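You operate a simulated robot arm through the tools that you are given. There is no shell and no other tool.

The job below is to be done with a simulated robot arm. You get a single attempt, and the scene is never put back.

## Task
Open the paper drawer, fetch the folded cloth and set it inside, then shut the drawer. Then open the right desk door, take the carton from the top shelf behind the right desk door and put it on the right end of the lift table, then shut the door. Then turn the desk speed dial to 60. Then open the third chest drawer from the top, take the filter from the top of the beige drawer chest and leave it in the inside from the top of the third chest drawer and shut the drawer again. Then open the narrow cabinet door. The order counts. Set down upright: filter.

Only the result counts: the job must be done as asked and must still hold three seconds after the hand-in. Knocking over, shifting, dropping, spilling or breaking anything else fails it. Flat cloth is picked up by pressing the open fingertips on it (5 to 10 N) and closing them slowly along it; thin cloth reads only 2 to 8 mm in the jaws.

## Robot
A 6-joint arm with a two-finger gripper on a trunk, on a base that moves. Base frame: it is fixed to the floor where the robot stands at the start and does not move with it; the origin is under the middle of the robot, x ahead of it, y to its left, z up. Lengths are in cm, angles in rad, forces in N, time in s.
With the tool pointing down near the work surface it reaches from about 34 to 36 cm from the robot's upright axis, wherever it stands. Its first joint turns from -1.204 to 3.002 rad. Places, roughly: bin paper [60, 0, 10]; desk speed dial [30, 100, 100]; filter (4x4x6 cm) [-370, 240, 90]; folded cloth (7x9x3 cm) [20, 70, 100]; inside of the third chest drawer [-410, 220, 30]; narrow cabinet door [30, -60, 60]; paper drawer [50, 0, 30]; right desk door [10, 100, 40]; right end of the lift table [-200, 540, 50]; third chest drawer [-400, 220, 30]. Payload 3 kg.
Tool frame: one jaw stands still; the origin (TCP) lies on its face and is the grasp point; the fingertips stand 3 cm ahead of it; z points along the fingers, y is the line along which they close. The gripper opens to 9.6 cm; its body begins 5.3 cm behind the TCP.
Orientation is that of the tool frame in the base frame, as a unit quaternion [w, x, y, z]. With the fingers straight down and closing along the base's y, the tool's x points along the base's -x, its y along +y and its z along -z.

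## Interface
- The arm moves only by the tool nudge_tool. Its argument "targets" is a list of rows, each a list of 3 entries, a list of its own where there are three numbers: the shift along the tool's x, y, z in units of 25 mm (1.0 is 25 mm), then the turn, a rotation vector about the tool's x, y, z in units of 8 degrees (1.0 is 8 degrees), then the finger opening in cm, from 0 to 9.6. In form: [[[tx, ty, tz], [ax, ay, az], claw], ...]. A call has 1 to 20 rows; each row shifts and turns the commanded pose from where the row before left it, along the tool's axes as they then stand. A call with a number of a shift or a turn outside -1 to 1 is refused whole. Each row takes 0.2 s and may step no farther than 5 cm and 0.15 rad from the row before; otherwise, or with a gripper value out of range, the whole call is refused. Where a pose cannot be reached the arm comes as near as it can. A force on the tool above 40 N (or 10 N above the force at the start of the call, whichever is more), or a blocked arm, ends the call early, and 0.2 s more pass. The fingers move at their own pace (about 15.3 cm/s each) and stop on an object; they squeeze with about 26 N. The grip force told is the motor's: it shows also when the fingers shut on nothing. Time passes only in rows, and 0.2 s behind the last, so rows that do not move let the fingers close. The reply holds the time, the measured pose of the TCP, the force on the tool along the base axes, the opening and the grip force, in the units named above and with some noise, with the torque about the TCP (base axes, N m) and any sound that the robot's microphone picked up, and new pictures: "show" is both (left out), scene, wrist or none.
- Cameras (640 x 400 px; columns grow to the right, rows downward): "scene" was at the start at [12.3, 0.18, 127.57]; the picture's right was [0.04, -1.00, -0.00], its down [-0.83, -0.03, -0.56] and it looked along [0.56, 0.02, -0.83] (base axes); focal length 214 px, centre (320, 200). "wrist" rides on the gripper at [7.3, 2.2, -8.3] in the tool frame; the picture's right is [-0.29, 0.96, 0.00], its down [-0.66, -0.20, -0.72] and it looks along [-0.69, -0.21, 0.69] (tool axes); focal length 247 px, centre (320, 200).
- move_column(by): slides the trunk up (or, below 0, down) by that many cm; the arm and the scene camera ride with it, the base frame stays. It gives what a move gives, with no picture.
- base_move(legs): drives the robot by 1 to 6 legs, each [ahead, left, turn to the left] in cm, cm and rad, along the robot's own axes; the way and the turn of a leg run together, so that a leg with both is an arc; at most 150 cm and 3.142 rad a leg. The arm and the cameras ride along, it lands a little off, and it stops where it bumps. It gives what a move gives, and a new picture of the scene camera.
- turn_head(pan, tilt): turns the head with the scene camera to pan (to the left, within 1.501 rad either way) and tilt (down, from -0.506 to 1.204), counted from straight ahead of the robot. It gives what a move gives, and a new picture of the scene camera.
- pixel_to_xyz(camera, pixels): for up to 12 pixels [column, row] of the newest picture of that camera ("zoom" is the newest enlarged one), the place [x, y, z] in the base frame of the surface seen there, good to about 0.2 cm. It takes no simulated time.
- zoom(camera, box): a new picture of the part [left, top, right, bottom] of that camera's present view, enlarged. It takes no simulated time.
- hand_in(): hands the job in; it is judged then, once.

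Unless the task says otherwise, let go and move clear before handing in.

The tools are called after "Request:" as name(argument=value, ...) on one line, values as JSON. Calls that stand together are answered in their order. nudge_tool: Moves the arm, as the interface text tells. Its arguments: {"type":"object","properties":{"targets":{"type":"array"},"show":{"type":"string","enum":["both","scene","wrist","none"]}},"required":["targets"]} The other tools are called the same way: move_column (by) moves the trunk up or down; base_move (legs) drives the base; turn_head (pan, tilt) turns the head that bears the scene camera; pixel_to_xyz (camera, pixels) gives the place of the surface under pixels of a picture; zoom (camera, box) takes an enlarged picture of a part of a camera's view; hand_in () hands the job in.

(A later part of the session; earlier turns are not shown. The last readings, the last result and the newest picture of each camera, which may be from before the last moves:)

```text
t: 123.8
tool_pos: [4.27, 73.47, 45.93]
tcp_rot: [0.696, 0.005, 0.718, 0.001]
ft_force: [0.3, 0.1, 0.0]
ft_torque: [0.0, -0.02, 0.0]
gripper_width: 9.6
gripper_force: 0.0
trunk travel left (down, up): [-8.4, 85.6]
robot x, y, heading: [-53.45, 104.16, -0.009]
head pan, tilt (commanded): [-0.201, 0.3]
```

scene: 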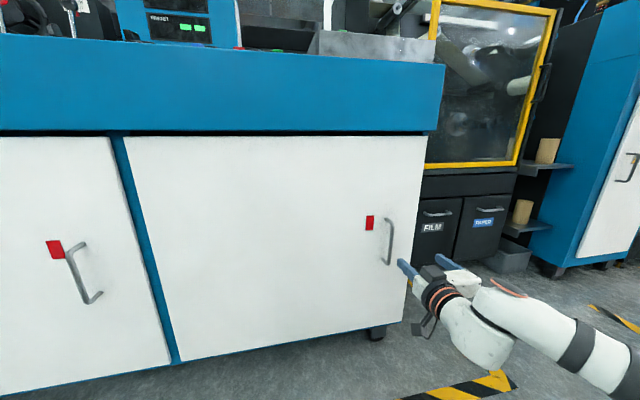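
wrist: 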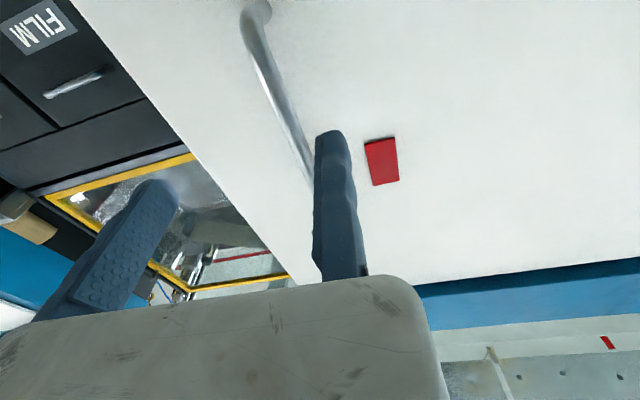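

Bar passes clear at the left of the fixed finger (300,150). Advance 3.9 cm more and close.

Request:
nudge_tool(targets=[[[0, 0, 0.9], [0, 0, 0], 9.6], [[0, 0, 0.66], [0, 0, 0], 9.6], [[0, 0, 0], [0, 0, 0], 5], [[0, 0, 0], [0, 0, 0], 2.5], [[0, 0, 0], [0, 0, 0], 1], [[0, 0, 0], [0, 0, 0], 0.5]], show="both")

```text
t: 125.2
tool_pos: [6.83, 73.71, 45.75]
tcp_rot: [0.695, 0.008, 0.719, -0.002]
ft_force: [-1.5, -16.3, 3.8]
ft_torque: [-0.21, 0.03, -0.36]
gripper_width: 2.36
gripper_force: 16.2
out of reach, approached as far as the arm can: row 2
trunk travel left (down, up): [-8.4, 85.6]
robot x, y, heading: [-53.43, 103.94, -0.004]
head pan, tilt (commanded): [-0.201, 0.3]
```

scene: 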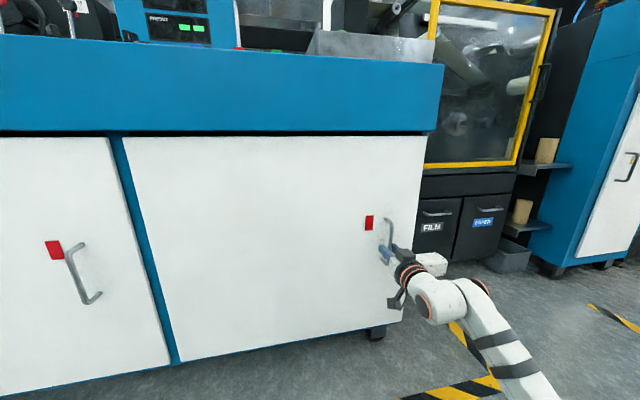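
wrist: 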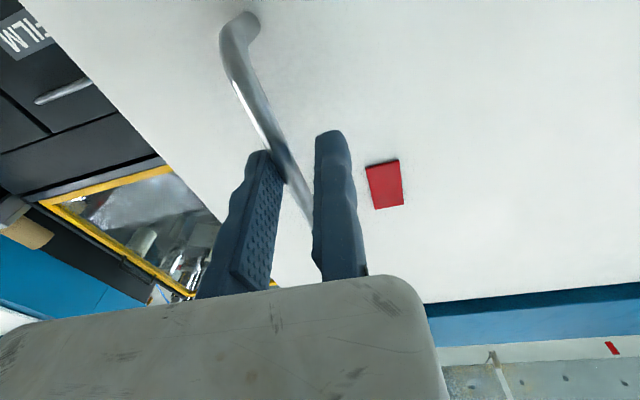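

The moving jaw touches the bar but the arm is at full stretch and gripping near the tips. I'll reopen, drive 3 cm closer, shift slightly, and re-grip.

Request:
nudge_tool(targets=[[[0, 0, 0], [0, 0, 0], 5], [[0, 0, 0], [0, 0, 0], 9.6], [[0, 0, -1], [0, 0, 0], 9.6], [[0, 0, -1], [0, 0, 0], 9.6]], show="none")

Request:
base_move(legs=[[6, 0, 0]])

Request:
nudge_tool(targets=[[[0, 0, 0], [0, 0, 0], 9.6]], show="wrist")

```text
t: 126.2
tool_pos: [1.92, 74.01, 46.01]
tcp_rot: [0.695, 0.004, 0.719, 0.001]
ft_force: [-0.8, -1.2, -0.9]
ft_torque: [0.02, -0.01, 0.03]
gripper_width: 9.6
gripper_force: 0.0
trunk travel left (down, up): [-8.4, 85.6]
robot x, y, heading: [-53.44, 104.16, -0.006]
head pan, tilt (commanded): [-0.201, 0.3]
```

```text
t: 127.2
tool_pos: [7.87, 73.98, 45.99]
tcp_rot: [0.694, 0.005, 0.72, 0.0]
ft_force: [0.2, -0.2, -0.7]
ft_torque: [-0.05, -0.03, -0.03]
gripper_width: 9.59
gripper_force: 0.1
trunk travel left (down, up): [-8.4, 85.6]
robot x, y, heading: [-47.56, 104.09, -0.004]
head pan, tilt (commanded): [-0.201, 0.3]
```

scene: 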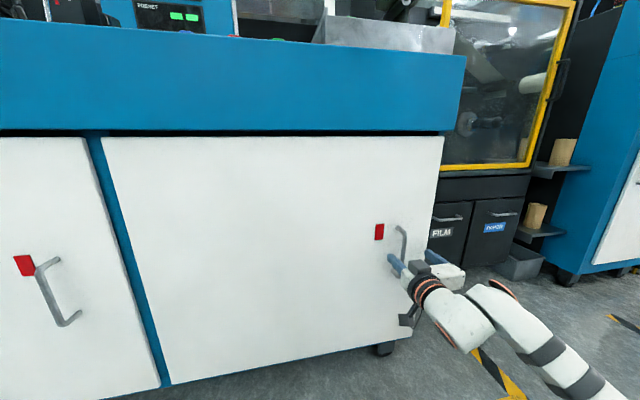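

```text
t: 127.6
tool_pos: [7.96, 73.94, 46.03]
tcp_rot: [0.695, 0.005, 0.719, 0.0]
ft_force: [-1.2, 0.3, 0.5]
ft_torque: [0.01, -0.01, -0.02]
gripper_width: 9.6
gripper_force: 0.0
trunk travel left (down, up): [-8.4, 85.6]
robot x, y, heading: [-47.22, 103.95, -0.004]
head pan, tilt (commanded): [-0.201, 0.3]
```

wrist: 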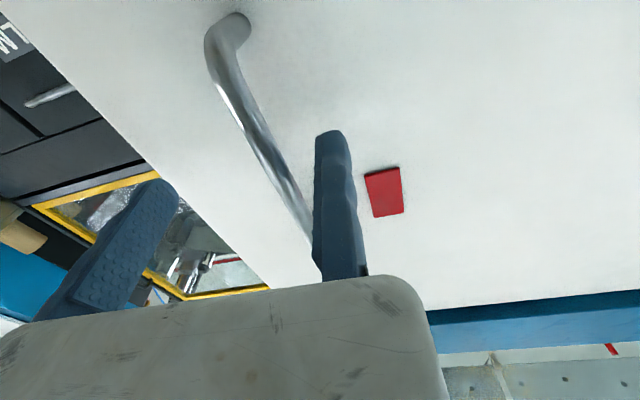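

TCP is now 1.1 cm short of the bar axis, with the bar 1.4 cm to the −y side of the fixed jaw. Shift and close.

Request:
nudge_tool(targets=[[[0, -0.45, 0.15], [0, 0, 0], 9.6], [[0, 0, 0], [0, 0, 0], 5], [[0, 0, 0], [0, 0, 0], 2.5], [[0, 0, 0], [0, 0, 0], 1.0], [[0, 0, 0], [0, 0, 0], 0.6]], show="wrist")

```text
t: 128.8
tool_pos: [8.3, 72.69, 46.02]
tcp_rot: [0.696, 0.005, 0.718, 0.0]
ft_force: [0.4, -6.3, 1.6]
ft_torque: [-0.1, 0.01, -0.04]
gripper_width: 1.34
gripper_force: 6.3
trunk travel left (down, up): [-8.4, 85.6]
robot x, y, heading: [-48.04, 103.99, -0.003]
head pan, tilt (commanded): [-0.201, 0.3]
```

wrist: 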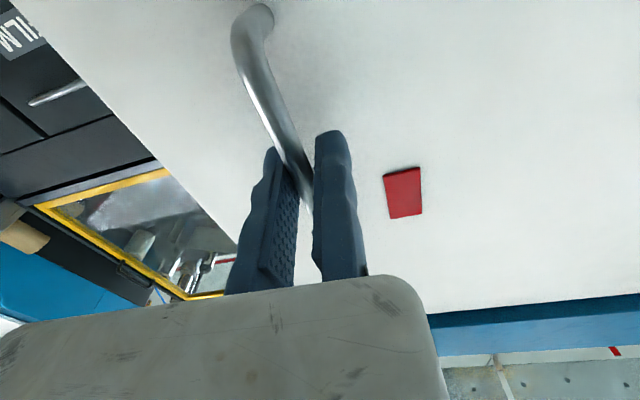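

Request:
nudge_tool(targets=[[[0, -0.1, 0], [0, 0, 0], 0.3], [[0, 0, 0], [0, 0, 0], 0.0], [[0, 0, 0], [0, 0, 0], 0.0]], show="none")

```text
t: 129.6
tool_pos: [8.24, 72.4, 45.88]
tcp_rot: [0.695, 0.005, 0.719, 0.0]
ft_force: [-0.5, -9.0, 1.5]
ft_torque: [-0.59, 0.23, -0.06]
gripper_width: 1.08
gripper_force: 44.1
trunk travel left (down, up): [-8.4, 85.6]
robot x, y, heading: [-47.43, 103.93, -0.006]
head pan, tilt (commanded): [-0.201, 0.3]
```

Bar gripped firmly (1.08 cm, 44 N). Now I pull along an arc around the hinge (≈(13,132)): small leg first.

Request:
base_move(legs=[[-2.8, 6.0, -0.1]])

```text
t: 130.6
tool_pos: [2.39, 73.35, 46.12]
tcp_rot: [0.694, 0.041, 0.718, -0.034]
ft_force: [-1.4, -10.7, 2.8]
ft_torque: [-0.5, 0.66, -0.07]
gripper_width: 1.07
gripper_force: 44.3
trunk travel left (down, up): [-8.4, 85.6]
robot x, y, heading: [-50.17, 109.91, -0.105]
head pan, tilt (commanded): [-0.201, 0.3]
```

scene: 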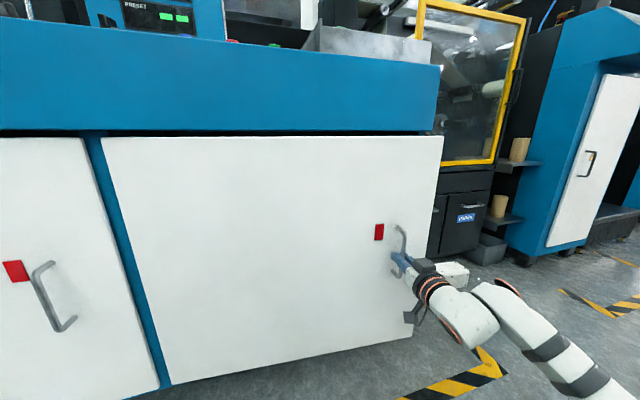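

The door follows the predicted arc precisely. Continue with three more arc legs.

Request:
base_move(legs=[[-4.25, 9.1, -0.15], [-4.25, 9.1, -0.15]])

```text
t: 132.5
tool_pos: [-14.54, 79.29, 45.95]
tcp_rot: [0.681, 0.148, 0.704, -0.139]
ft_force: [8.1, 14.2, -2.1]
ft_torque: [-0.31, 0.71, 0.09]
gripper_width: 1.06
gripper_force: 44.0
trunk travel left (down, up): [-8.4, 85.6]
robot x, y, heading: [-53.69, 130.1, -0.406]
head pan, tilt (commanded): [-0.201, 0.3]
```

scene: 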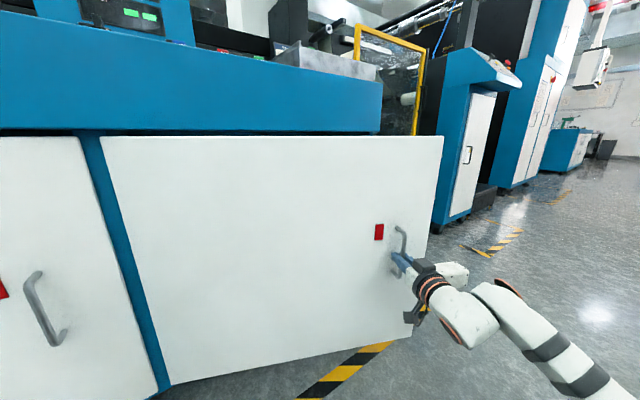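

Good. Continue the arc with three more legs.

Request:
base_move(legs=[[-4.2, 9.08, -0.15], [-4.2, 9.08, -0.15], [-4.2, 9.08, -0.15]])

```text
t: 135.2
tool_pos: [-34.31, 96.41, 45.99]
tcp_rot: [0.633, 0.3, 0.654, -0.286]
ft_force: [13.5, 10.5, -2.4]
ft_torque: [0.15, 0.87, 0.12]
gripper_width: 1.05
gripper_force: 44.3
trunk travel left (down, up): [-8.4, 85.6]
robot x, y, heading: [-47.65, 159.56, -0.85]
head pan, tilt (commanded): [-0.201, 0.3]
```

scene: 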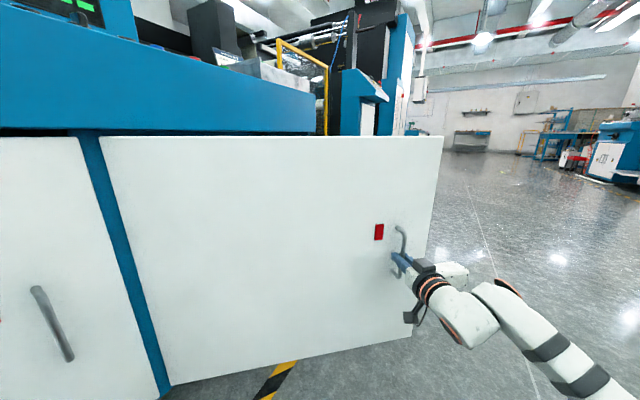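

Request:
base_move(legs=[[-4.2, 9.08, -0.15], [-4.2, 9.08, -0.15], [-4.2, 9.08, -0.15]])

```text
t: 137.8
tool_pos: [-45.08, 120.78, 46.01]
tcp_rot: [0.553, 0.439, 0.571, -0.419]
ft_force: [8.0, 2.4, 0.4]
ft_torque: [0.51, 0.82, 0.05]
gripper_width: 1.06
gripper_force: 43.8
trunk travel left (down, up): [-8.4, 85.6]
robot x, y, heading: [-29.65, 183.28, -1.305]
head pan, tilt (commanded): [-0.201, 0.3]
```

scene: 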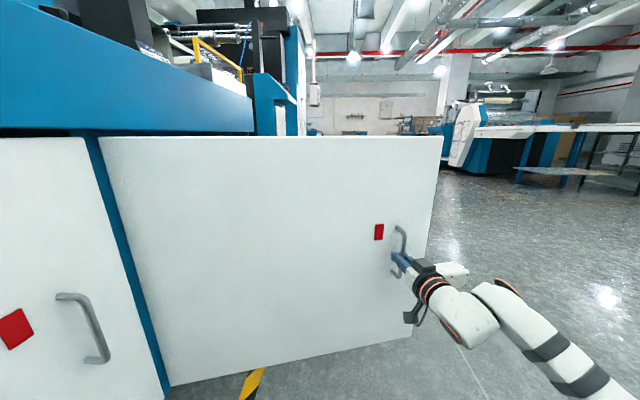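

Door is at ~75°. One more leg to ~84°, then release and back off.

Request:
base_move(legs=[[-4.2, 9.08, -0.15]])

Request:
nudge_tool(targets=[[[0, 0, 0], [0, 0, 0], 3], [[0, 0, 0], [0, 0, 0], 9.6], [[0, 0, 0], [0, 0, 0], 9.6], [[0, 0, -1], [0, 0, 0], 9.6], [[0, 0, -1], [0, 0, 0], 9.6]], show="scene")

```text
t: 139.0
tool_pos: [-46.13, 129.6, 46.03]
tcp_rot: [0.52, 0.481, 0.535, -0.461]
ft_force: [-8.2, -1.4, 3.8]
ft_torque: [0.72, 0.7, -0.11]
gripper_width: 1.05
gripper_force: 43.9
trunk travel left (down, up): [-8.4, 85.6]
robot x, y, heading: [-21.18, 188.92, -1.452]
head pan, tilt (commanded): [-0.201, 0.3]
```

scene: 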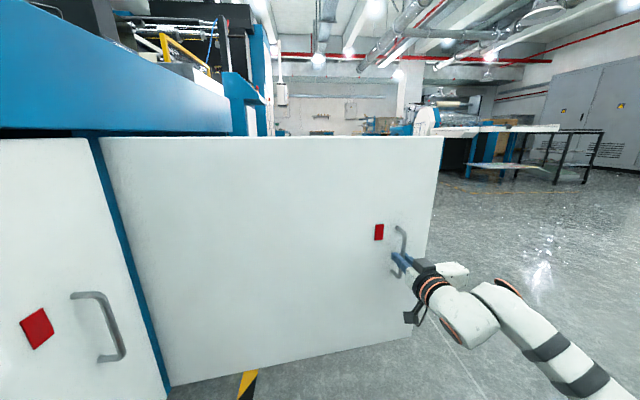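

```text
t: 140.2
tool_pos: [-45.91, 133.1, 46.7]
tcp_rot: [0.519, 0.481, 0.536, -0.461]
ft_force: [0.0, 0.5, 0.3]
ft_torque: [0.02, -0.01, -0.01]
gripper_width: 9.6
gripper_force: 0.1
out of reach, approached as far as the arm can: row 5
trunk travel left (down, up): [-8.4, 85.6]
robot x, y, heading: [-21.69, 188.46, -1.457]
head pan, tilt (commanded): [-0.201, 0.3]
```

scene: 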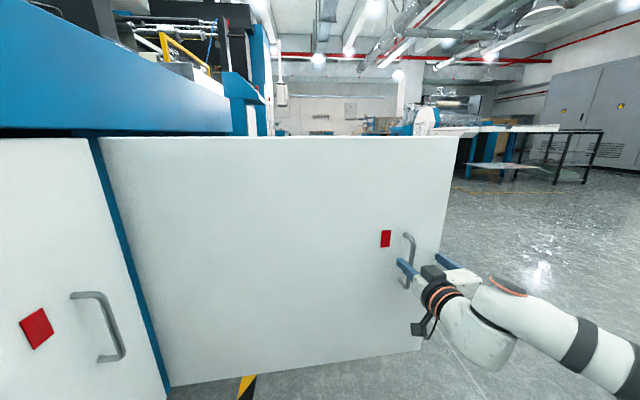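

The door is open and released. Back away with the base and then go around to look inside the compartment.

Request:
base_move(legs=[[-15, 0, 0]])

Request:
pixel_to_xyz(camera="scene", pixels=[[420, 150], [150, 200], [300, 200], [130, 320], [400, 320], [380, 240]])

```text
t: 141.5
tool_pos: [-47.57, 148.0, 46.62]
tcp_rot: [0.52, 0.481, 0.536, -0.459]
ft_force: [-0.1, -0.1, -0.6]
ft_torque: [0.03, 0.0, -0.01]
gripper_width: 9.62
gripper_force: 0.0
trunk travel left (down, up): [-8.4, 85.6]
robot x, y, heading: [-23.56, 203.71, -1.455]
head pan, tilt (commanded): [-0.201, 0.3]
```

scene: 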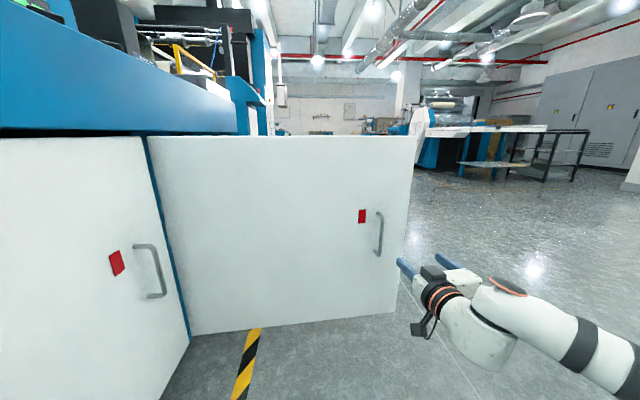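

```text
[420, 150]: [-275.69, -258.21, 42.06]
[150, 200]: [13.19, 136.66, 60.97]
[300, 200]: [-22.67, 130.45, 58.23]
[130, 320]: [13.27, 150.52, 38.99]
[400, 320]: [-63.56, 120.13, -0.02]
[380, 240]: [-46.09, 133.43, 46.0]
```

The door now stands out along y≈130 (about 90° open). I'll drive around its end and face the open compartment.

Request:
base_move(legs=[[0, -88, 0], [0, 0, 1.455], [0, -95, 0]])

Request:
turn_head(pan=0.0, tilt=0.1)

```text
t: 154.3
tool_pos: [-58.94, 68.43, 46.67]
tcp_rot: [0.694, 0.005, 0.72, 0.0]
ft_force: [0.4, 0.9, -0.1]
ft_torque: [-0.04, 0.02, 0.03]
gripper_width: 9.59
gripper_force: 0.1
trunk travel left (down, up): [-8.4, 85.6]
robot x, y, heading: [-111.22, 98.97, -0.004]
head pan, tilt (commanded): [-0.201, 0.3]
```

scene: 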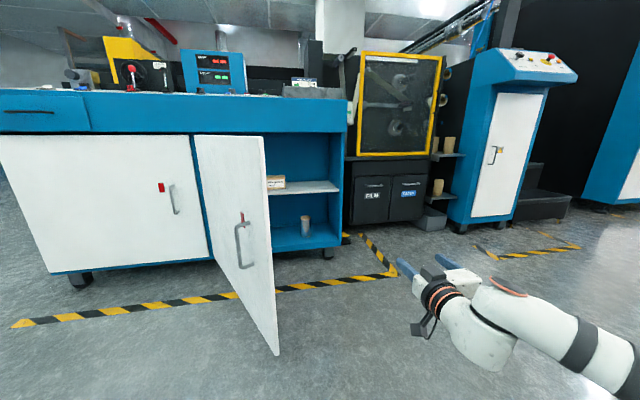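

```text
t: 155.0
tool_pos: [-58.92, 68.4, 46.62]
tcp_rot: [0.694, 0.004, 0.72, 0.001]
ft_force: [0.3, -0.7, -0.2]
ft_torque: [-0.02, 0.0, 0.01]
gripper_width: 9.61
gripper_force: 0.1
trunk travel left (down, up): [-8.4, 85.6]
robot x, y, heading: [-110.97, 98.91, -0.002]
head pan, tilt (commanded): [0.0, 0.099]
```

scene: 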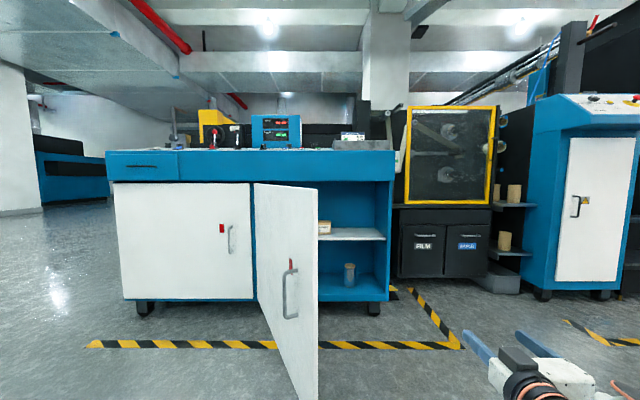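

I see a shelf at (350,235) with a small carton at (325,228), partly hidden by the door. Move right to see it fully.

Request:
base_move(legs=[[10, -30, 0]])

Request:
zoom(camera="scene", box=[200, 150, 400, 300])

```text
t: 157.1
tool_pos: [-48.92, 38.6, 46.64]
tcp_rot: [0.694, 0.003, 0.72, 0.002]
ft_force: [-0.2, 0.4, 0.3]
ft_torque: [-0.02, 0.03, 0.0]
gripper_width: 9.62
gripper_force: 0.0
trunk travel left (down, up): [-8.4, 85.6]
robot x, y, heading: [-101.33, 68.85, -0.001]
head pan, tilt (commanded): [0.0, 0.099]
```

scene: 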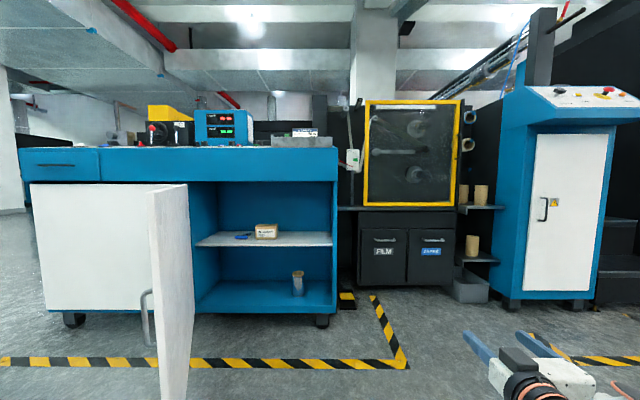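

```text
2.67 times, centred on (300, 225) of scene
```

zoom: 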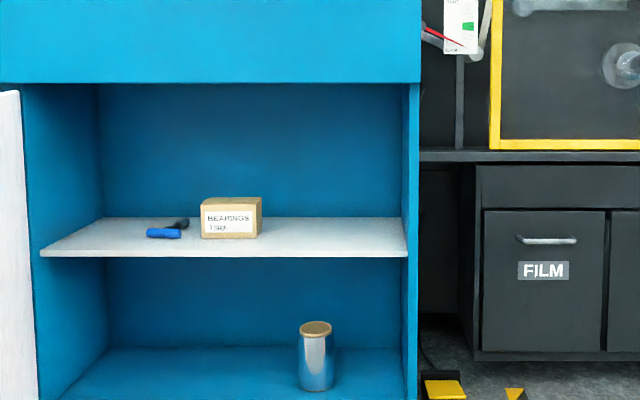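

The carton labelled BEARINGS stands on the upper shelf (zoom (232,217)) beside a blue marker. Measuring.

Request:
pixel_to_xyz(camera="zoom", pixels=[[203, 220], [253, 220], [230, 204], [230, 238], [230, 199], [203, 236], [259, 230], [163, 233], [185, 223], [300, 250], [320, 225], [230, 252]])

Request:
pixel_to_xyz(camera="scene", pixels=[[152, 250], [188, 250], [250, 175], [335, 240], [192, 240], [298, 270], [255, 226], [275, 226], [170, 200]])

```text
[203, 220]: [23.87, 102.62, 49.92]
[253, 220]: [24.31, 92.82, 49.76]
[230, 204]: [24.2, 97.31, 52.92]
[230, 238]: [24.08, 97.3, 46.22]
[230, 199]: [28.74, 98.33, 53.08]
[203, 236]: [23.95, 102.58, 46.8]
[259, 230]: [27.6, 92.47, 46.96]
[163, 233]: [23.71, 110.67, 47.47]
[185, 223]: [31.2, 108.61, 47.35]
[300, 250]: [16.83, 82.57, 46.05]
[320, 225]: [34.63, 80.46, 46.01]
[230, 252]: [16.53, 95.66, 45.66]
```

```text
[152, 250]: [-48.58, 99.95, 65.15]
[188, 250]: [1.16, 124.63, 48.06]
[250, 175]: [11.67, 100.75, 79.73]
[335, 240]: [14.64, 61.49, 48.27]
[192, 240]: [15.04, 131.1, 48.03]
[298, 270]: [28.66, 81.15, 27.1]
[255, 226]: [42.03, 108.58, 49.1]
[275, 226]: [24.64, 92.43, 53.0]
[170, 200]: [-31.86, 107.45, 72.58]
```

Request:
zoom(camera="scene", box=[230, 205, 310, 255])

Request:
pixel_to_xyz(camera="zoom", pixels=[[190, 145], [196, 158], [320, 158], [372, 148], [372, 160], [365, 200], [200, 240], [345, 240], [280, 150], [366, 230], [320, 152], [250, 148]])

```text
8.00 times, centred on (270, 230) of scene
```

zoom: 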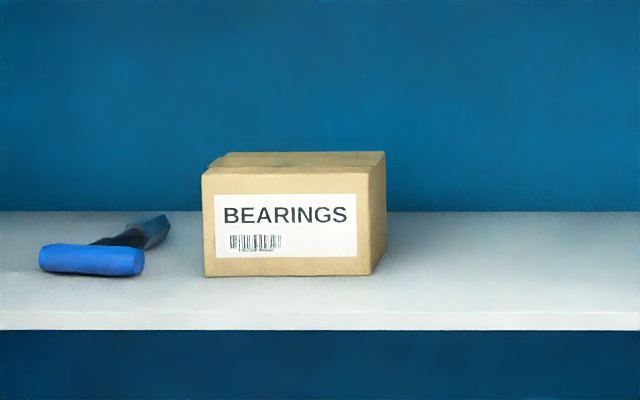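

```text
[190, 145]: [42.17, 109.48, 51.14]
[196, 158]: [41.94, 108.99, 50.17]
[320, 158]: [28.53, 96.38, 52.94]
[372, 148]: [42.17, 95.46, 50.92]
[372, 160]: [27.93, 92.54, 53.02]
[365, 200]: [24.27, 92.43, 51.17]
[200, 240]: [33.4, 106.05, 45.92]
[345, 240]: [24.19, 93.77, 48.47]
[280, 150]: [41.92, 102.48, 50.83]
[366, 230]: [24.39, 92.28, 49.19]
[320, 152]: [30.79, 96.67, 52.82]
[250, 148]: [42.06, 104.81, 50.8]
```

The carton is ~10.3 cm wide (y), 7 deep, 7 high at x 24–31, y 92.3–102.6, z 46–53, so it must be gripped along x from the side. The door now stands only ~62° open, in the way of the base, so I'll first push it wider from inside with closed fingers, facing +y.

Request:
nudge_tool(targets=[[[0, 0, 0], [0, 0, 0], 4], [[0, 0, 0], [0, 0, 0], 0], [[0, 0, 0], [0, 0, 0], 0]], show="none")

Request:
base_move(legs=[[-15, -25, 0], [0, 0, 1.571], [-14, 0, 0], [0, -54, 0]])

Request:
turn_head(pan=-0.3, tilt=0.3)

```text
t: 157.9
tool_pos: [-48.91, 38.51, 46.58]
tcp_rot: [0.693, 0.003, 0.721, 0.002]
ft_force: [-0.7, 0.4, -0.8]
ft_torque: [0.03, -0.02, 0.03]
gripper_width: 0.03
gripper_force: 26.2
trunk travel left (down, up): [-8.4, 85.6]
robot x, y, heading: [-101.11, 69.21, 0.003]
head pan, tilt (commanded): [0.0, 0.099]
```

```text
t: 167.4
tool_pos: [-31.45, 82.77, 46.66]
tcp_rot: [0.488, -0.508, 0.51, 0.493]
ft_force: [-0.1, -0.3, 0.5]
ft_torque: [-0.01, 0.0, -0.02]
gripper_width: 0.0
gripper_force: 26.0
trunk travel left (down, up): [-8.4, 85.6]
robot x, y, heading: [-61.59, 29.88, 1.576]
head pan, tilt (commanded): [0.0, 0.099]
```

scene: 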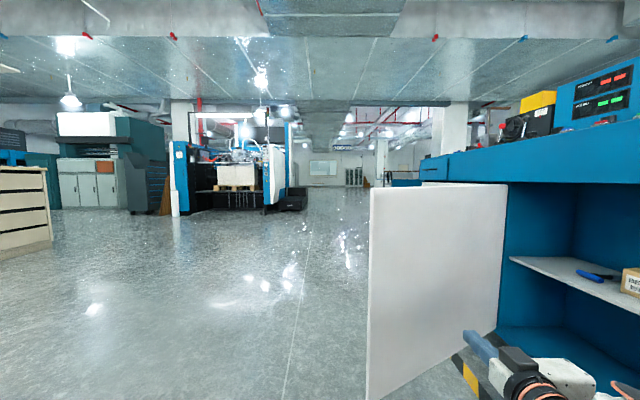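

```text
t: 168.2
tool_pos: [-31.5, 82.7, 46.55]
tcp_rot: [0.487, -0.509, 0.511, 0.492]
ft_force: [-0.1, -0.3, 1.6]
ft_torque: [0.01, 0.0, 0.0]
gripper_width: 0.02
gripper_force: 25.6
trunk travel left (down, up): [-8.4, 85.6]
robot x, y, heading: [-61.58, 30.49, 1.57]
head pan, tilt (commanded): [-0.3, 0.3]
```

scene: 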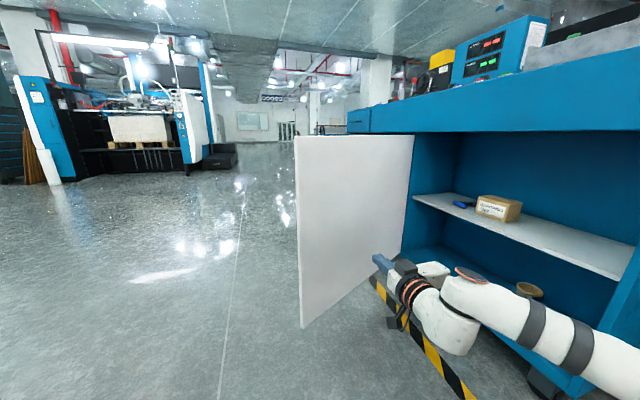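

The fingers point at the door's inner face. Drive ahead to push it wider.

Request:
base_move(legs=[[48, 0, 0]])

```text
t: 171.1
tool_pos: [-31.76, 131.32, 46.55]
tcp_rot: [0.488, -0.508, 0.51, 0.493]
ft_force: [-0.4, 0.2, 0.0]
ft_torque: [0.03, -0.02, 0.0]
gripper_width: 0.0
gripper_force: 26.0
trunk travel left (down, up): [-8.4, 85.6]
robot x, y, heading: [-61.87, 78.73, 1.578]
head pan, tilt (commanded): [-0.3, 0.3]
```

scene: 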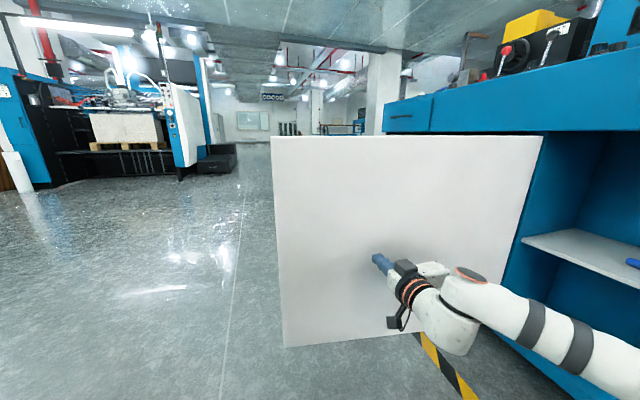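

Door is at about 90°+. Push another 14 cm to find its limit.

Request:
base_move(legs=[[14, 0, 0]])

Request:
pixel_to_xyz(camera="scene", pixels=[[290, 200], [500, 180], [400, 180]])

```text
t: 172.5
tool_pos: [-32.0, 144.63, 46.57]
tcp_rot: [0.485, -0.51, 0.511, 0.494]
ft_force: [-1.0, -7.2, 2.1]
ft_torque: [0.15, -0.01, -0.04]
gripper_width: 0.02
gripper_force: 25.3
trunk travel left (down, up): [-8.4, 85.6]
robot x, y, heading: [-61.82, 92.26, 1.576]
head pan, tilt (commanded): [-0.3, 0.3]
stopped in leg 1: the force on the tool passed its limit at 113 N (the readings are from after the stop); the commanded pose is now the measured one
```

scene: 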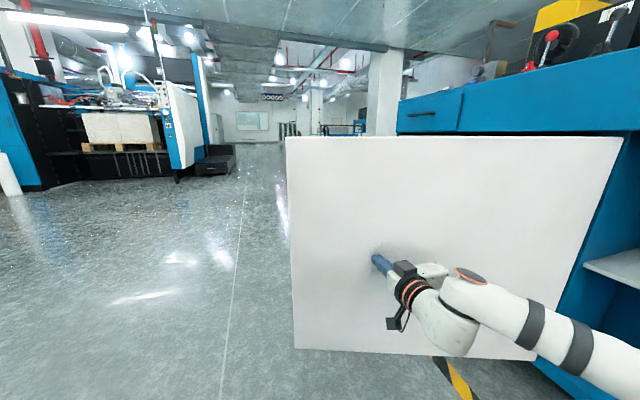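

```text
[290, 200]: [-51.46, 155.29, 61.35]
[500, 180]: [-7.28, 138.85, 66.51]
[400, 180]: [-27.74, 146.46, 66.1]
```

The door hit its stop at ~110° open. Back off, and face the compartment at a slight angle to prepare the side grasp.

Request:
base_move(legs=[[-22, 0, 0], [0, 25, 0], [0, 0, -1.176]])

Request:
turn_head(pan=-0.2, tilt=0.35)

```text
t: 178.6
tool_pos: [-26.74, 62.65, 46.52]
tcp_rot: [0.678, -0.139, 0.708, 0.14]
ft_force: [0.1, 0.3, -0.6]
ft_torque: [-0.02, -0.02, 0.01]
gripper_width: 0.01
gripper_force: 26.0
trunk travel left (down, up): [-8.4, 85.6]
robot x, y, heading: [-86.58, 70.07, 0.395]
head pan, tilt (commanded): [-0.3, 0.3]
```

scene: 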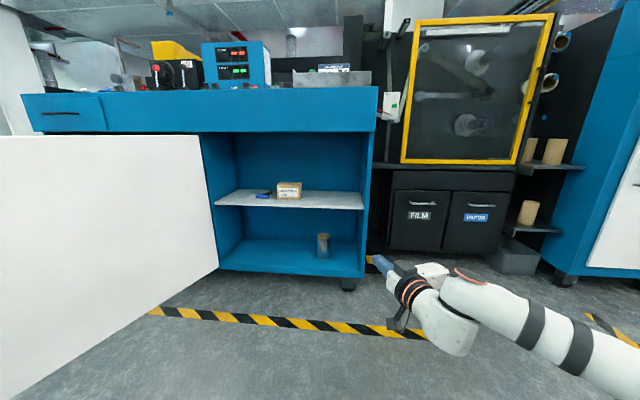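

```text
t: 179.2
tool_pos: [-26.84, 62.56, 46.45]
tcp_rot: [0.677, -0.14, 0.708, 0.141]
ft_force: [0.0, -0.9, -0.1]
ft_torque: [0.01, -0.02, 0.02]
gripper_width: 0.0
gripper_force: 26.2
trunk travel left (down, up): [-8.4, 85.6]
robot x, y, heading: [-86.98, 70.28, 0.396]
head pan, tilt (commanded): [-0.201, 0.351]
```

scene: 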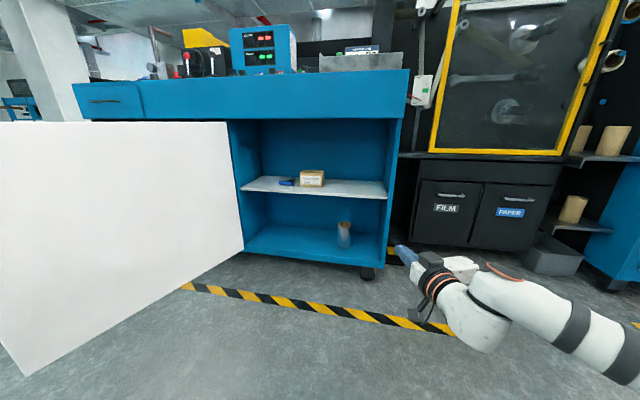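

Door stays open and the carton is visible at (312,178). Now I re-pose the hand in free space: roll +90°, then swing it to point left (+y) and 25° down with the jaws closing along x.

Request:
nudge_tool(targets=[[[0, 0, 0], [0, 0, 1], 0], [[0, 0, 0], [0, 0, 1], 0], [[0, 0, 0], [0, 0, 1], 0], [[0, 0, 0], [0, 0, 1], 0], [[0, 0, 0], [0, 0, 1], 0], [[0, 0, 0], [0, 0, 1], 0], [[0, 0, 0], [0, 0, 1], 0], [[0, 0, 0], [0, 0, 1], 0], [[0, 0, 0], [0, 0, 1], 0], [[0, 0, 0], [0, 0, 1], 0], [[0, 0, 0], [0, 0, 1], 0], [[0, 0, 0], [0, 0, 0.25], 0]], show="none")

Request:
nudge_tool(targets=[[[0, 0, 0], [0.689, 0.345, 0.662], 0], [[0, 0, 0], [0.689, 0.345, 0.662], 0], [[0, 0, 0], [0.689, 0.345, 0.662], 0], [[0, 0, 0], [0.689, 0.345, 0.662], 0], [[0, 0, 0], [0.689, 0.345, 0.662], 0], [[0, 0, 0], [0.689, 0.345, 0.662], 0]], show="scene")

```text
t: 181.8
tool_pos: [-26.76, 62.56, 46.41]
tcp_rot: [0.379, 0.403, 0.6, 0.579]
ft_force: [-0.2, 0.9, 0.3]
ft_torque: [-0.01, 0.01, 0.0]
gripper_width: 0.0
gripper_force: 25.3
trunk travel left (down, up): [-8.4, 85.6]
robot x, y, heading: [-87.11, 70.35, 0.397]
head pan, tilt (commanded): [-0.201, 0.351]
```

```text
t: 183.2
tool_pos: [-26.82, 62.66, 46.58]
tcp_rot: [-0.009, 0.552, 0.654, 0.517]
ft_force: [0.5, -0.1, -0.8]
ft_torque: [-0.02, -0.01, -0.05]
gripper_width: 0.01
gripper_force: 25.8
trunk travel left (down, up): [-8.4, 85.6]
robot x, y, heading: [-86.71, 70.45, 0.399]
head pan, tilt (commanded): [-0.201, 0.351]
```

scene: 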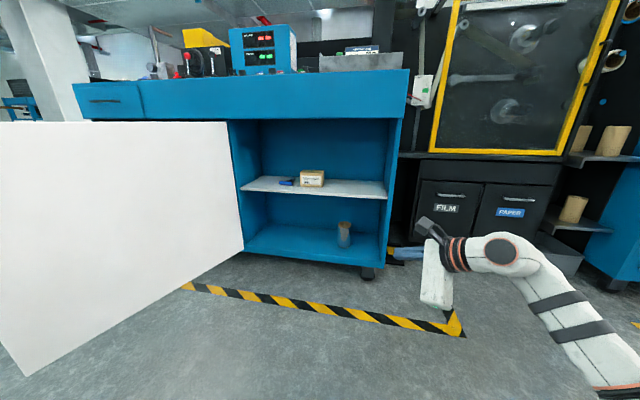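

Halfway there with no limits hit. Continue the rotation.

Request:
nudge_tool(targets=[[[0.1, 0, 0.2], [0.689, 0.345, 0.662], 0], [[0.1, 0, 0.2], [0.689, 0.345, 0.662], 0], [[0.1, 0, 0.3], [0.689, 0.345, 0.662], 0], [[0.1, 0, 0.3], [0.689, 0.345, 0.662], 0], [[0, 0, 0.3], [0.689, 0.345, 0.662], 0], [[0, 0, 0.3], [0.689, 0.345, 0.662], 0]], show="both")

```text
t: 184.6
tool_pos: [-25.91, 66.51, 45.15]
tcp_rot: [-0.394, 0.604, 0.59, 0.364]
ft_force: [0.0, 0.9, -0.7]
ft_torque: [-0.02, 0.01, 0.03]
gripper_width: 0.0
gripper_force: 26.4
trunk travel left (down, up): [-8.4, 85.6]
robot x, y, heading: [-86.96, 69.99, 0.393]
head pan, tilt (commanded): [-0.201, 0.351]
```

scene: 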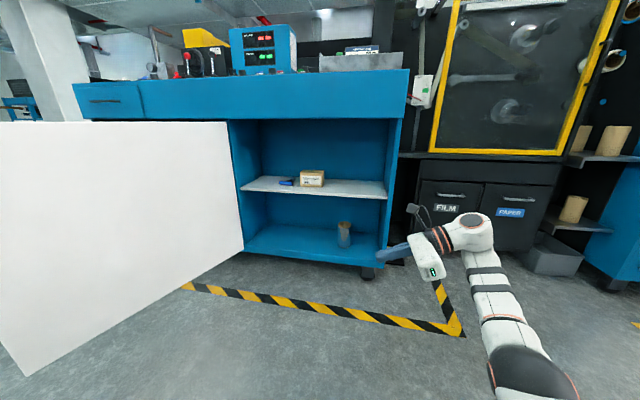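
wrist: 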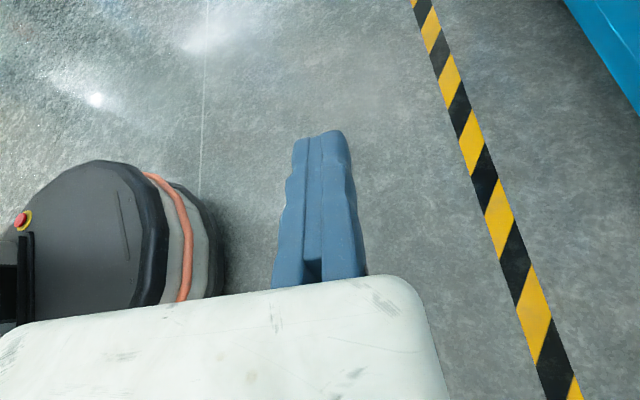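

The hand now points +y and 25° down with the jaws along x. Check the arm's geometry and the compartment's ceiling before entering.

Request:
pixel_to_xyz(camera="scene", pixels=[[475, 230], [485, 270], [495, 300], [505, 330], [525, 365], [430, 245], [415, 210], [460, 225], [330, 117], [330, 122], [300, 190], [388, 200]])

```text
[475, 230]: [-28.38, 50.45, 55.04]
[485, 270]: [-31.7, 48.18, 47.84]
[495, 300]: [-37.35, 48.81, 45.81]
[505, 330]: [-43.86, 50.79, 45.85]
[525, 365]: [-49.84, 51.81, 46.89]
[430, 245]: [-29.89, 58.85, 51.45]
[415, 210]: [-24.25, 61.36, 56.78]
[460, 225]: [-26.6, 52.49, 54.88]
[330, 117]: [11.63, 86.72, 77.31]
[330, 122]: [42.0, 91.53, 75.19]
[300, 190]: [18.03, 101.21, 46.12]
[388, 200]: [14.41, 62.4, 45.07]
```

Ceiling is z≈75, shelf top 46; the forearm currently runs level at z≈46 which would hit the shelf. I'll raise the trunk and lower the arm equally so that the forearm slopes down to the wrist from above.

Request:
move_column(by=20)

Request:
nudge_tool(targets=[[[-0.905, 0.046, 0.426], [0, 0, 0], 0], [[-0.905, 0.046, 0.426], [0, 0, 0], 0], [[-0.905, 0.046, 0.426], [0, 0, 0], 0], [[-0.905, 0.046, 0.426], [0, 0, 0], 0], [[-0.905, 0.046, 0.426], [0, 0, 0], 0], [[-0.905, 0.046, 0.426], [0, 0, 0], 0]], show="scene")

```text
t: 186.8
tool_pos: [-25.92, 66.44, 65.2]
tcp_rot: [-0.392, 0.605, 0.59, 0.364]
ft_force: [0.4, 0.3, 0.7]
ft_torque: [0.0, 0.0, 0.04]
gripper_width: 0.0
gripper_force: 25.4
trunk travel left (down, up): [-28.4, 65.6]
robot x, y, heading: [-86.87, 70.03, 0.398]
head pan, tilt (commanded): [-0.201, 0.351]
```

```text
t: 188.2
tool_pos: [-26.0, 66.43, 50.16]
tcp_rot: [-0.391, 0.605, 0.59, 0.363]
ft_force: [-0.3, -0.5, -1.3]
ft_torque: [-0.02, -0.03, 0.01]
gripper_width: 0.04
gripper_force: 26.1
trunk travel left (down, up): [-28.4, 65.6]
robot x, y, heading: [-86.99, 70.15, 0.397]
head pan, tilt (commanded): [-0.201, 0.351]
```

scene: 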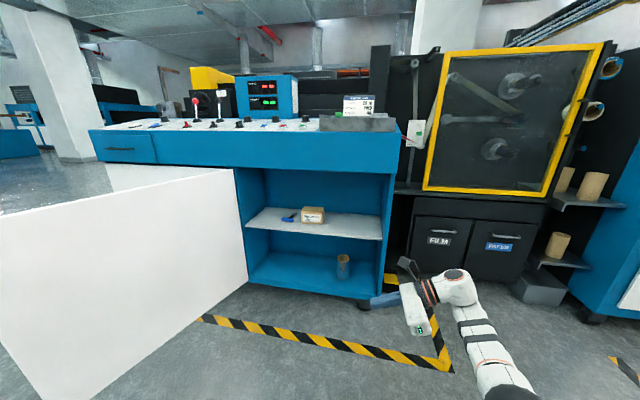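

Request:
pixel_to_xyz(camera="scene", pixels=[[457, 285], [465, 310], [480, 340], [490, 365], [500, 390], [415, 300], [405, 265], [445, 290]])

Request:
zoom(camera="scene", box=[360, 240, 560, 400])

```text
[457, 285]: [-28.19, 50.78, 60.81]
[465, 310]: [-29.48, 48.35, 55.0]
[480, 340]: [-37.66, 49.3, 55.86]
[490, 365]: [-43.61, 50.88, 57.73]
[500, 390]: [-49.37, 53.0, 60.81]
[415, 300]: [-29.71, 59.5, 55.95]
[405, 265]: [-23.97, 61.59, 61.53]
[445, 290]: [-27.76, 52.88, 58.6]
```

```text
2.50 times, centred on (460, 320) of scene
```

zoom: 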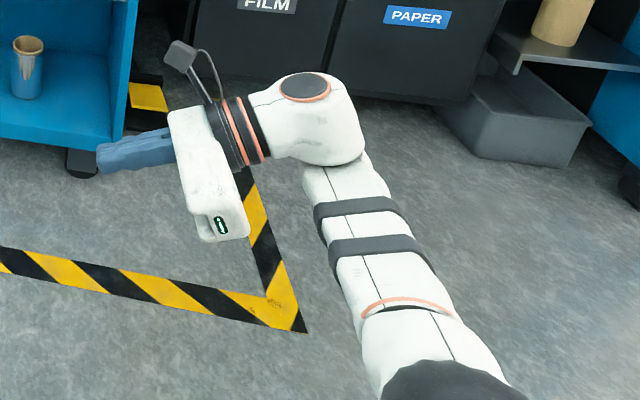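

The forearm now slopes up from the wrist; bottom is ~1 cm above shelf level at present. I'll go further the same way (+14 cm trunk, −14 cm arm) for more clearance.

Request:
move_column(by=14)

Request:
nudge_tool(targets=[[[-0.905, 0.046, 0.426], [0, 0, 0], 0], [[-0.905, 0.046, 0.426], [0, 0, 0], 0], [[-0.905, 0.046, 0.426], [0, 0, 0], 0], [[-0.905, 0.046, 0.426], [0, 0, 0], 0], [[-0.905, 0.046, 0.426], [0, 0, 0], 0]], show="scene")

```text
t: 189.9
tool_pos: [-25.82, 66.36, 64.14]
tcp_rot: [-0.392, 0.605, 0.59, 0.364]
ft_force: [0.1, 0.5, -0.7]
ft_torque: [0.02, -0.02, -0.01]
gripper_width: 0.0
gripper_force: 25.9
trunk travel left (down, up): [-42.4, 51.6]
robot x, y, heading: [-86.99, 70.06, 0.398]
head pan, tilt (commanded): [-0.201, 0.351]
```

```text
t: 191.1
tool_pos: [-27.94, 66.74, 52.66]
tcp_rot: [-0.391, 0.605, 0.59, 0.364]
ft_force: [-0.2, 0.4, -0.2]
ft_torque: [0.03, 0.02, 0.01]
gripper_width: 0.02
gripper_force: 25.5
out of reach, approached as far as the arm can: row 4, 5
trunk travel left (down, up): [-42.4, 51.6]
robot x, y, heading: [-86.49, 70.09, 0.397]
head pan, tilt (commanded): [-0.201, 0.351]
```

scene: 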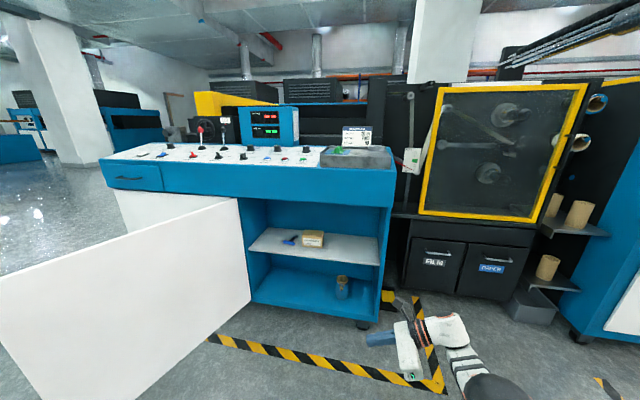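

Request:
pixel_to_xyz(camera="scene", pixels=[[445, 330], [453, 345], [460, 358], [470, 372], [480, 388], [405, 350], [402, 312], [432, 330], [510, 390]])

Request:
zoom(camera="scene", box=[360, 290, 560, 400])

```text
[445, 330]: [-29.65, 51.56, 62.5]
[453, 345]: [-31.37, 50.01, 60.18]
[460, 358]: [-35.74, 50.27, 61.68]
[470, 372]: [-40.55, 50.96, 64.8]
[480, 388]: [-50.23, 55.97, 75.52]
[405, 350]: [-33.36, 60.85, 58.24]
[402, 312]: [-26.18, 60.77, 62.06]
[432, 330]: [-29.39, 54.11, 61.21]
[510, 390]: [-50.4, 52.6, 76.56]
```

```text
3.20 times, centred on (460, 345) of scene
```

zoom: 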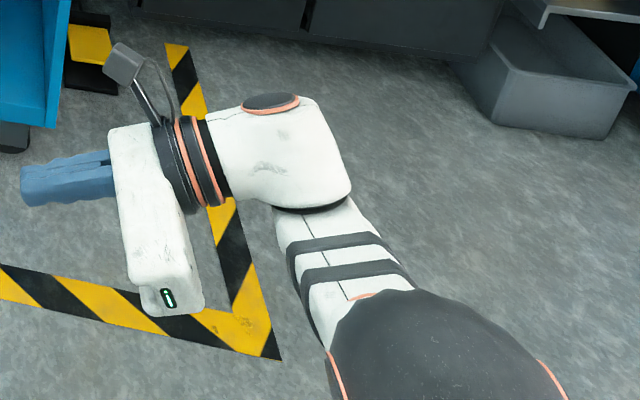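

At this posture the elbow top is ~23 cm above TCP and would nearly touch the panel (76). I'll take the middle: trunk −6 and arm +4, tilt 8° more, and open the jaws.

Request:
move_column(by=-6)

Request:
nudge_tool(targets=[[[0.7, 0, -0.3], [0, -0.5, 0], 5], [[0.8, 0, -0.5], [0, -0.5, 0], 9.6], [[0, 0.6, 0], [0, 0, 0], 9.6]], show="none")

Request:
base_move(legs=[[7.4, 17.7, 0]])

```text
t: 192.1
tool_pos: [-28.0, 66.83, 46.74]
tcp_rot: [-0.391, 0.606, 0.589, 0.365]
ft_force: [0.4, 0.7, 0.2]
ft_torque: [0.01, 0.03, -0.01]
gripper_width: 0.0
gripper_force: 25.7
trunk travel left (down, up): [-36.4, 57.6]
robot x, y, heading: [-86.6, 70.04, 0.397]
head pan, tilt (commanded): [-0.201, 0.351]
```

```text
t: 192.9
tool_pos: [-26.33, 66.77, 50.84]
tcp_rot: [-0.349, 0.629, 0.616, 0.321]
ft_force: [0.3, -0.2, 0.1]
ft_torque: [0.0, -0.02, 0.04]
gripper_width: 9.61
gripper_force: 0.1
trunk travel left (down, up): [-36.4, 57.6]
robot x, y, heading: [-86.79, 69.99, 0.399]
head pan, tilt (commanded): [-0.201, 0.351]
```

```text
t: 194.4
tool_pos: [-26.3, 86.04, 50.84]
tcp_rot: [-0.35, 0.628, 0.617, 0.319]
ft_force: [0.1, 0.7, 0.0]
ft_torque: [0.0, -0.02, 0.01]
gripper_width: 9.61
gripper_force: 0.0
trunk travel left (down, up): [-36.4, 57.6]
robot x, y, heading: [-87.01, 89.31, 0.401]
head pan, tilt (commanded): [-0.201, 0.351]
```

scene: 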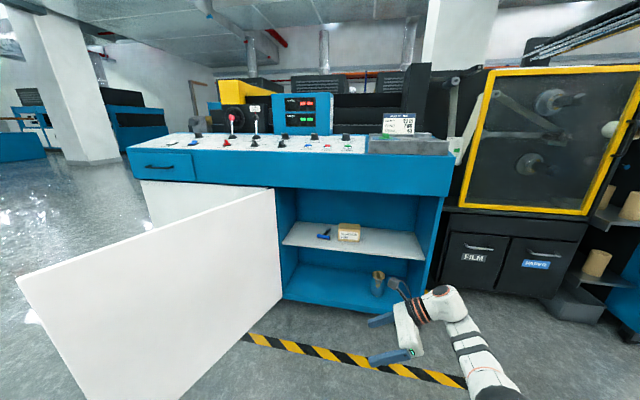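

Request:
zoom(camera="scene", box=[340, 260, 540, 400])

Request:
pixel_to_xyz(camera="scene", pixels=[[440, 297], [455, 318], [465, 338], [475, 358], [487, 380], [500, 395], [408, 330], [402, 287], [470, 305], [395, 318]])

```text
2.86 times, centred on (440, 330) of scene
```

zoom: 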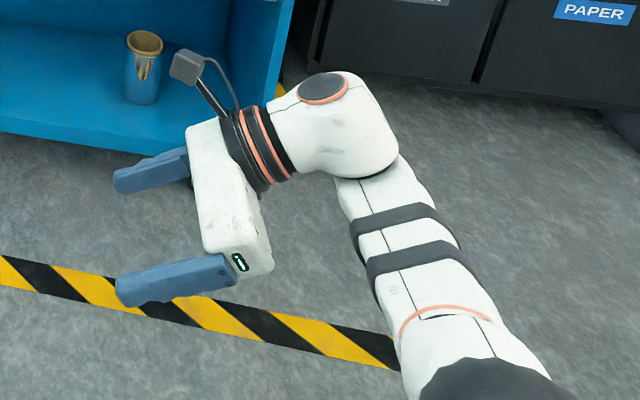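

```text
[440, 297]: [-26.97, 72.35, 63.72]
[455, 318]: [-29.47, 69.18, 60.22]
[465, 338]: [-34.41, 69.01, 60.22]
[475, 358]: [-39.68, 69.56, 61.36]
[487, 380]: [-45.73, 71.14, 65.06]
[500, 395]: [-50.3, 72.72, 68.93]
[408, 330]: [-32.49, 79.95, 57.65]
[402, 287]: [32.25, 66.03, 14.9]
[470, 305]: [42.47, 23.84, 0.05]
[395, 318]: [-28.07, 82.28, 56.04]
```

Clearances look good: forearm bottom ≈51 over shelf 46, elbow top ≈71 under panel 76. Drive in along +x in two steps.

Request:
base_move(legs=[[35.0, -14.8, 0]])

Request:
nudge_tool(targets=[[[0, 0, 0], [0, 0, 0], 9.6]], show="wrist")

```text
t: 196.8
tool_pos: [11.72, 86.19, 50.79]
tcp_rot: [-0.349, 0.628, 0.617, 0.321]
ft_force: [-0.3, 0.2, 0.7]
ft_torque: [0.0, -0.01, 0.02]
gripper_width: 9.59
gripper_force: 0.0
trunk travel left (down, up): [-36.4, 57.6]
robot x, y, heading: [-48.37, 90.05, 0.4]
head pan, tilt (commanded): [-0.201, 0.351]
```

scene: 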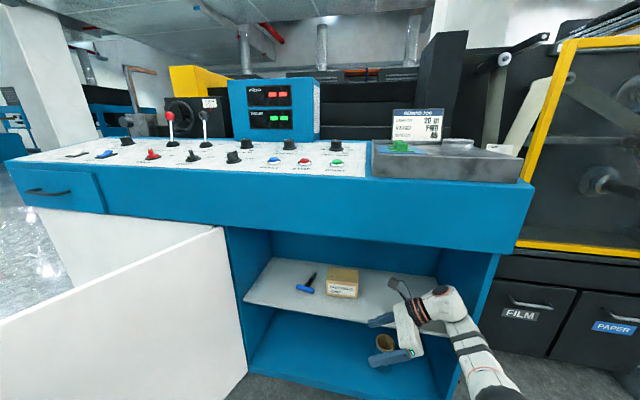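

```text
t: 197.2
tool_pos: [11.8, 86.31, 50.83]
tcp_rot: [-0.35, 0.628, 0.617, 0.32]
ft_force: [0.7, -0.3, -0.2]
ft_torque: [0.0, 0.0, 0.0]
gripper_width: 9.62
gripper_force: 0.0
trunk travel left (down, up): [-36.4, 57.6]
robot x, y, heading: [-48.84, 89.85, 0.404]
head pan, tilt (commanded): [-0.201, 0.351]
```

wrist: 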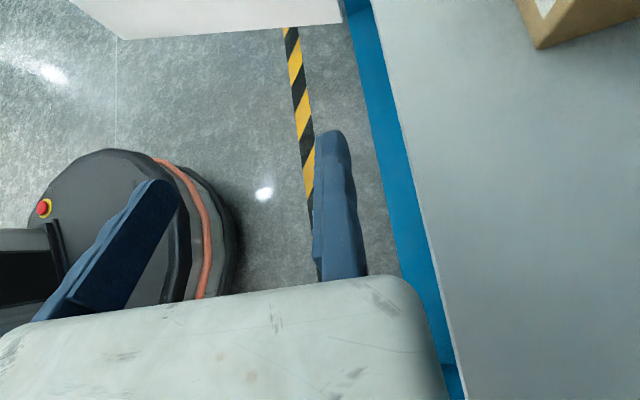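

Everything clear; the shelf edge and carton are in view. Continue in by 17 cm.

Request:
base_move(legs=[[15.6, -6.6, 0]])

Request:
nudge_tool(targets=[[[0, 0, 0], [0, 0, 0], 9.6]], show="wrist")

```text
t: 198.7
tool_pos: [28.96, 86.52, 50.76]
tcp_rot: [-0.349, 0.628, 0.618, 0.32]
ft_force: [-0.1, -0.6, 0.4]
ft_torque: [0.0, 0.01, 0.0]
gripper_width: 9.6
gripper_force: 0.0
trunk travel left (down, up): [-36.4, 57.6]
robot x, y, heading: [-31.8, 89.71, 0.409]
head pan, tilt (commanded): [-0.201, 0.351]
```

scene: 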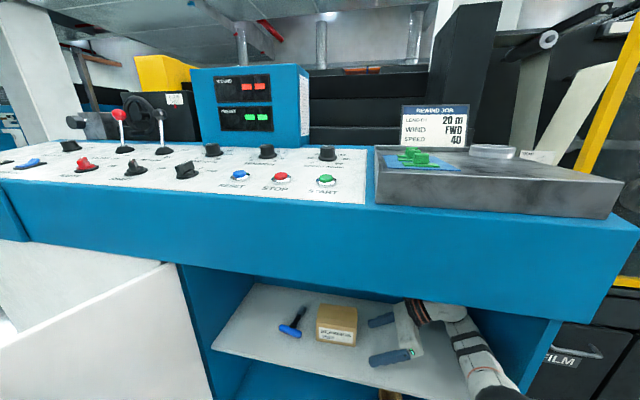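

```text
t: 199.1
tool_pos: [28.77, 86.59, 50.8]
tcp_rot: [-0.35, 0.627, 0.618, 0.32]
ft_force: [0.5, 0.1, 0.0]
ft_torque: [0.02, -0.03, 0.0]
gripper_width: 9.62
gripper_force: 0.0
trunk travel left (down, up): [-36.4, 57.6]
robot x, y, heading: [-31.46, 89.59, 0.405]
head pan, tilt (commanded): [-0.201, 0.351]
```

wrist: 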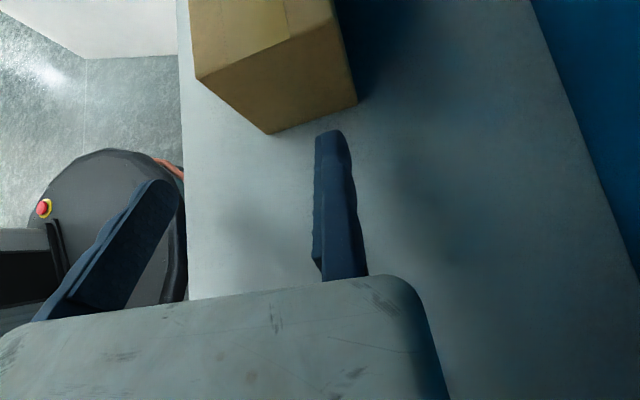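

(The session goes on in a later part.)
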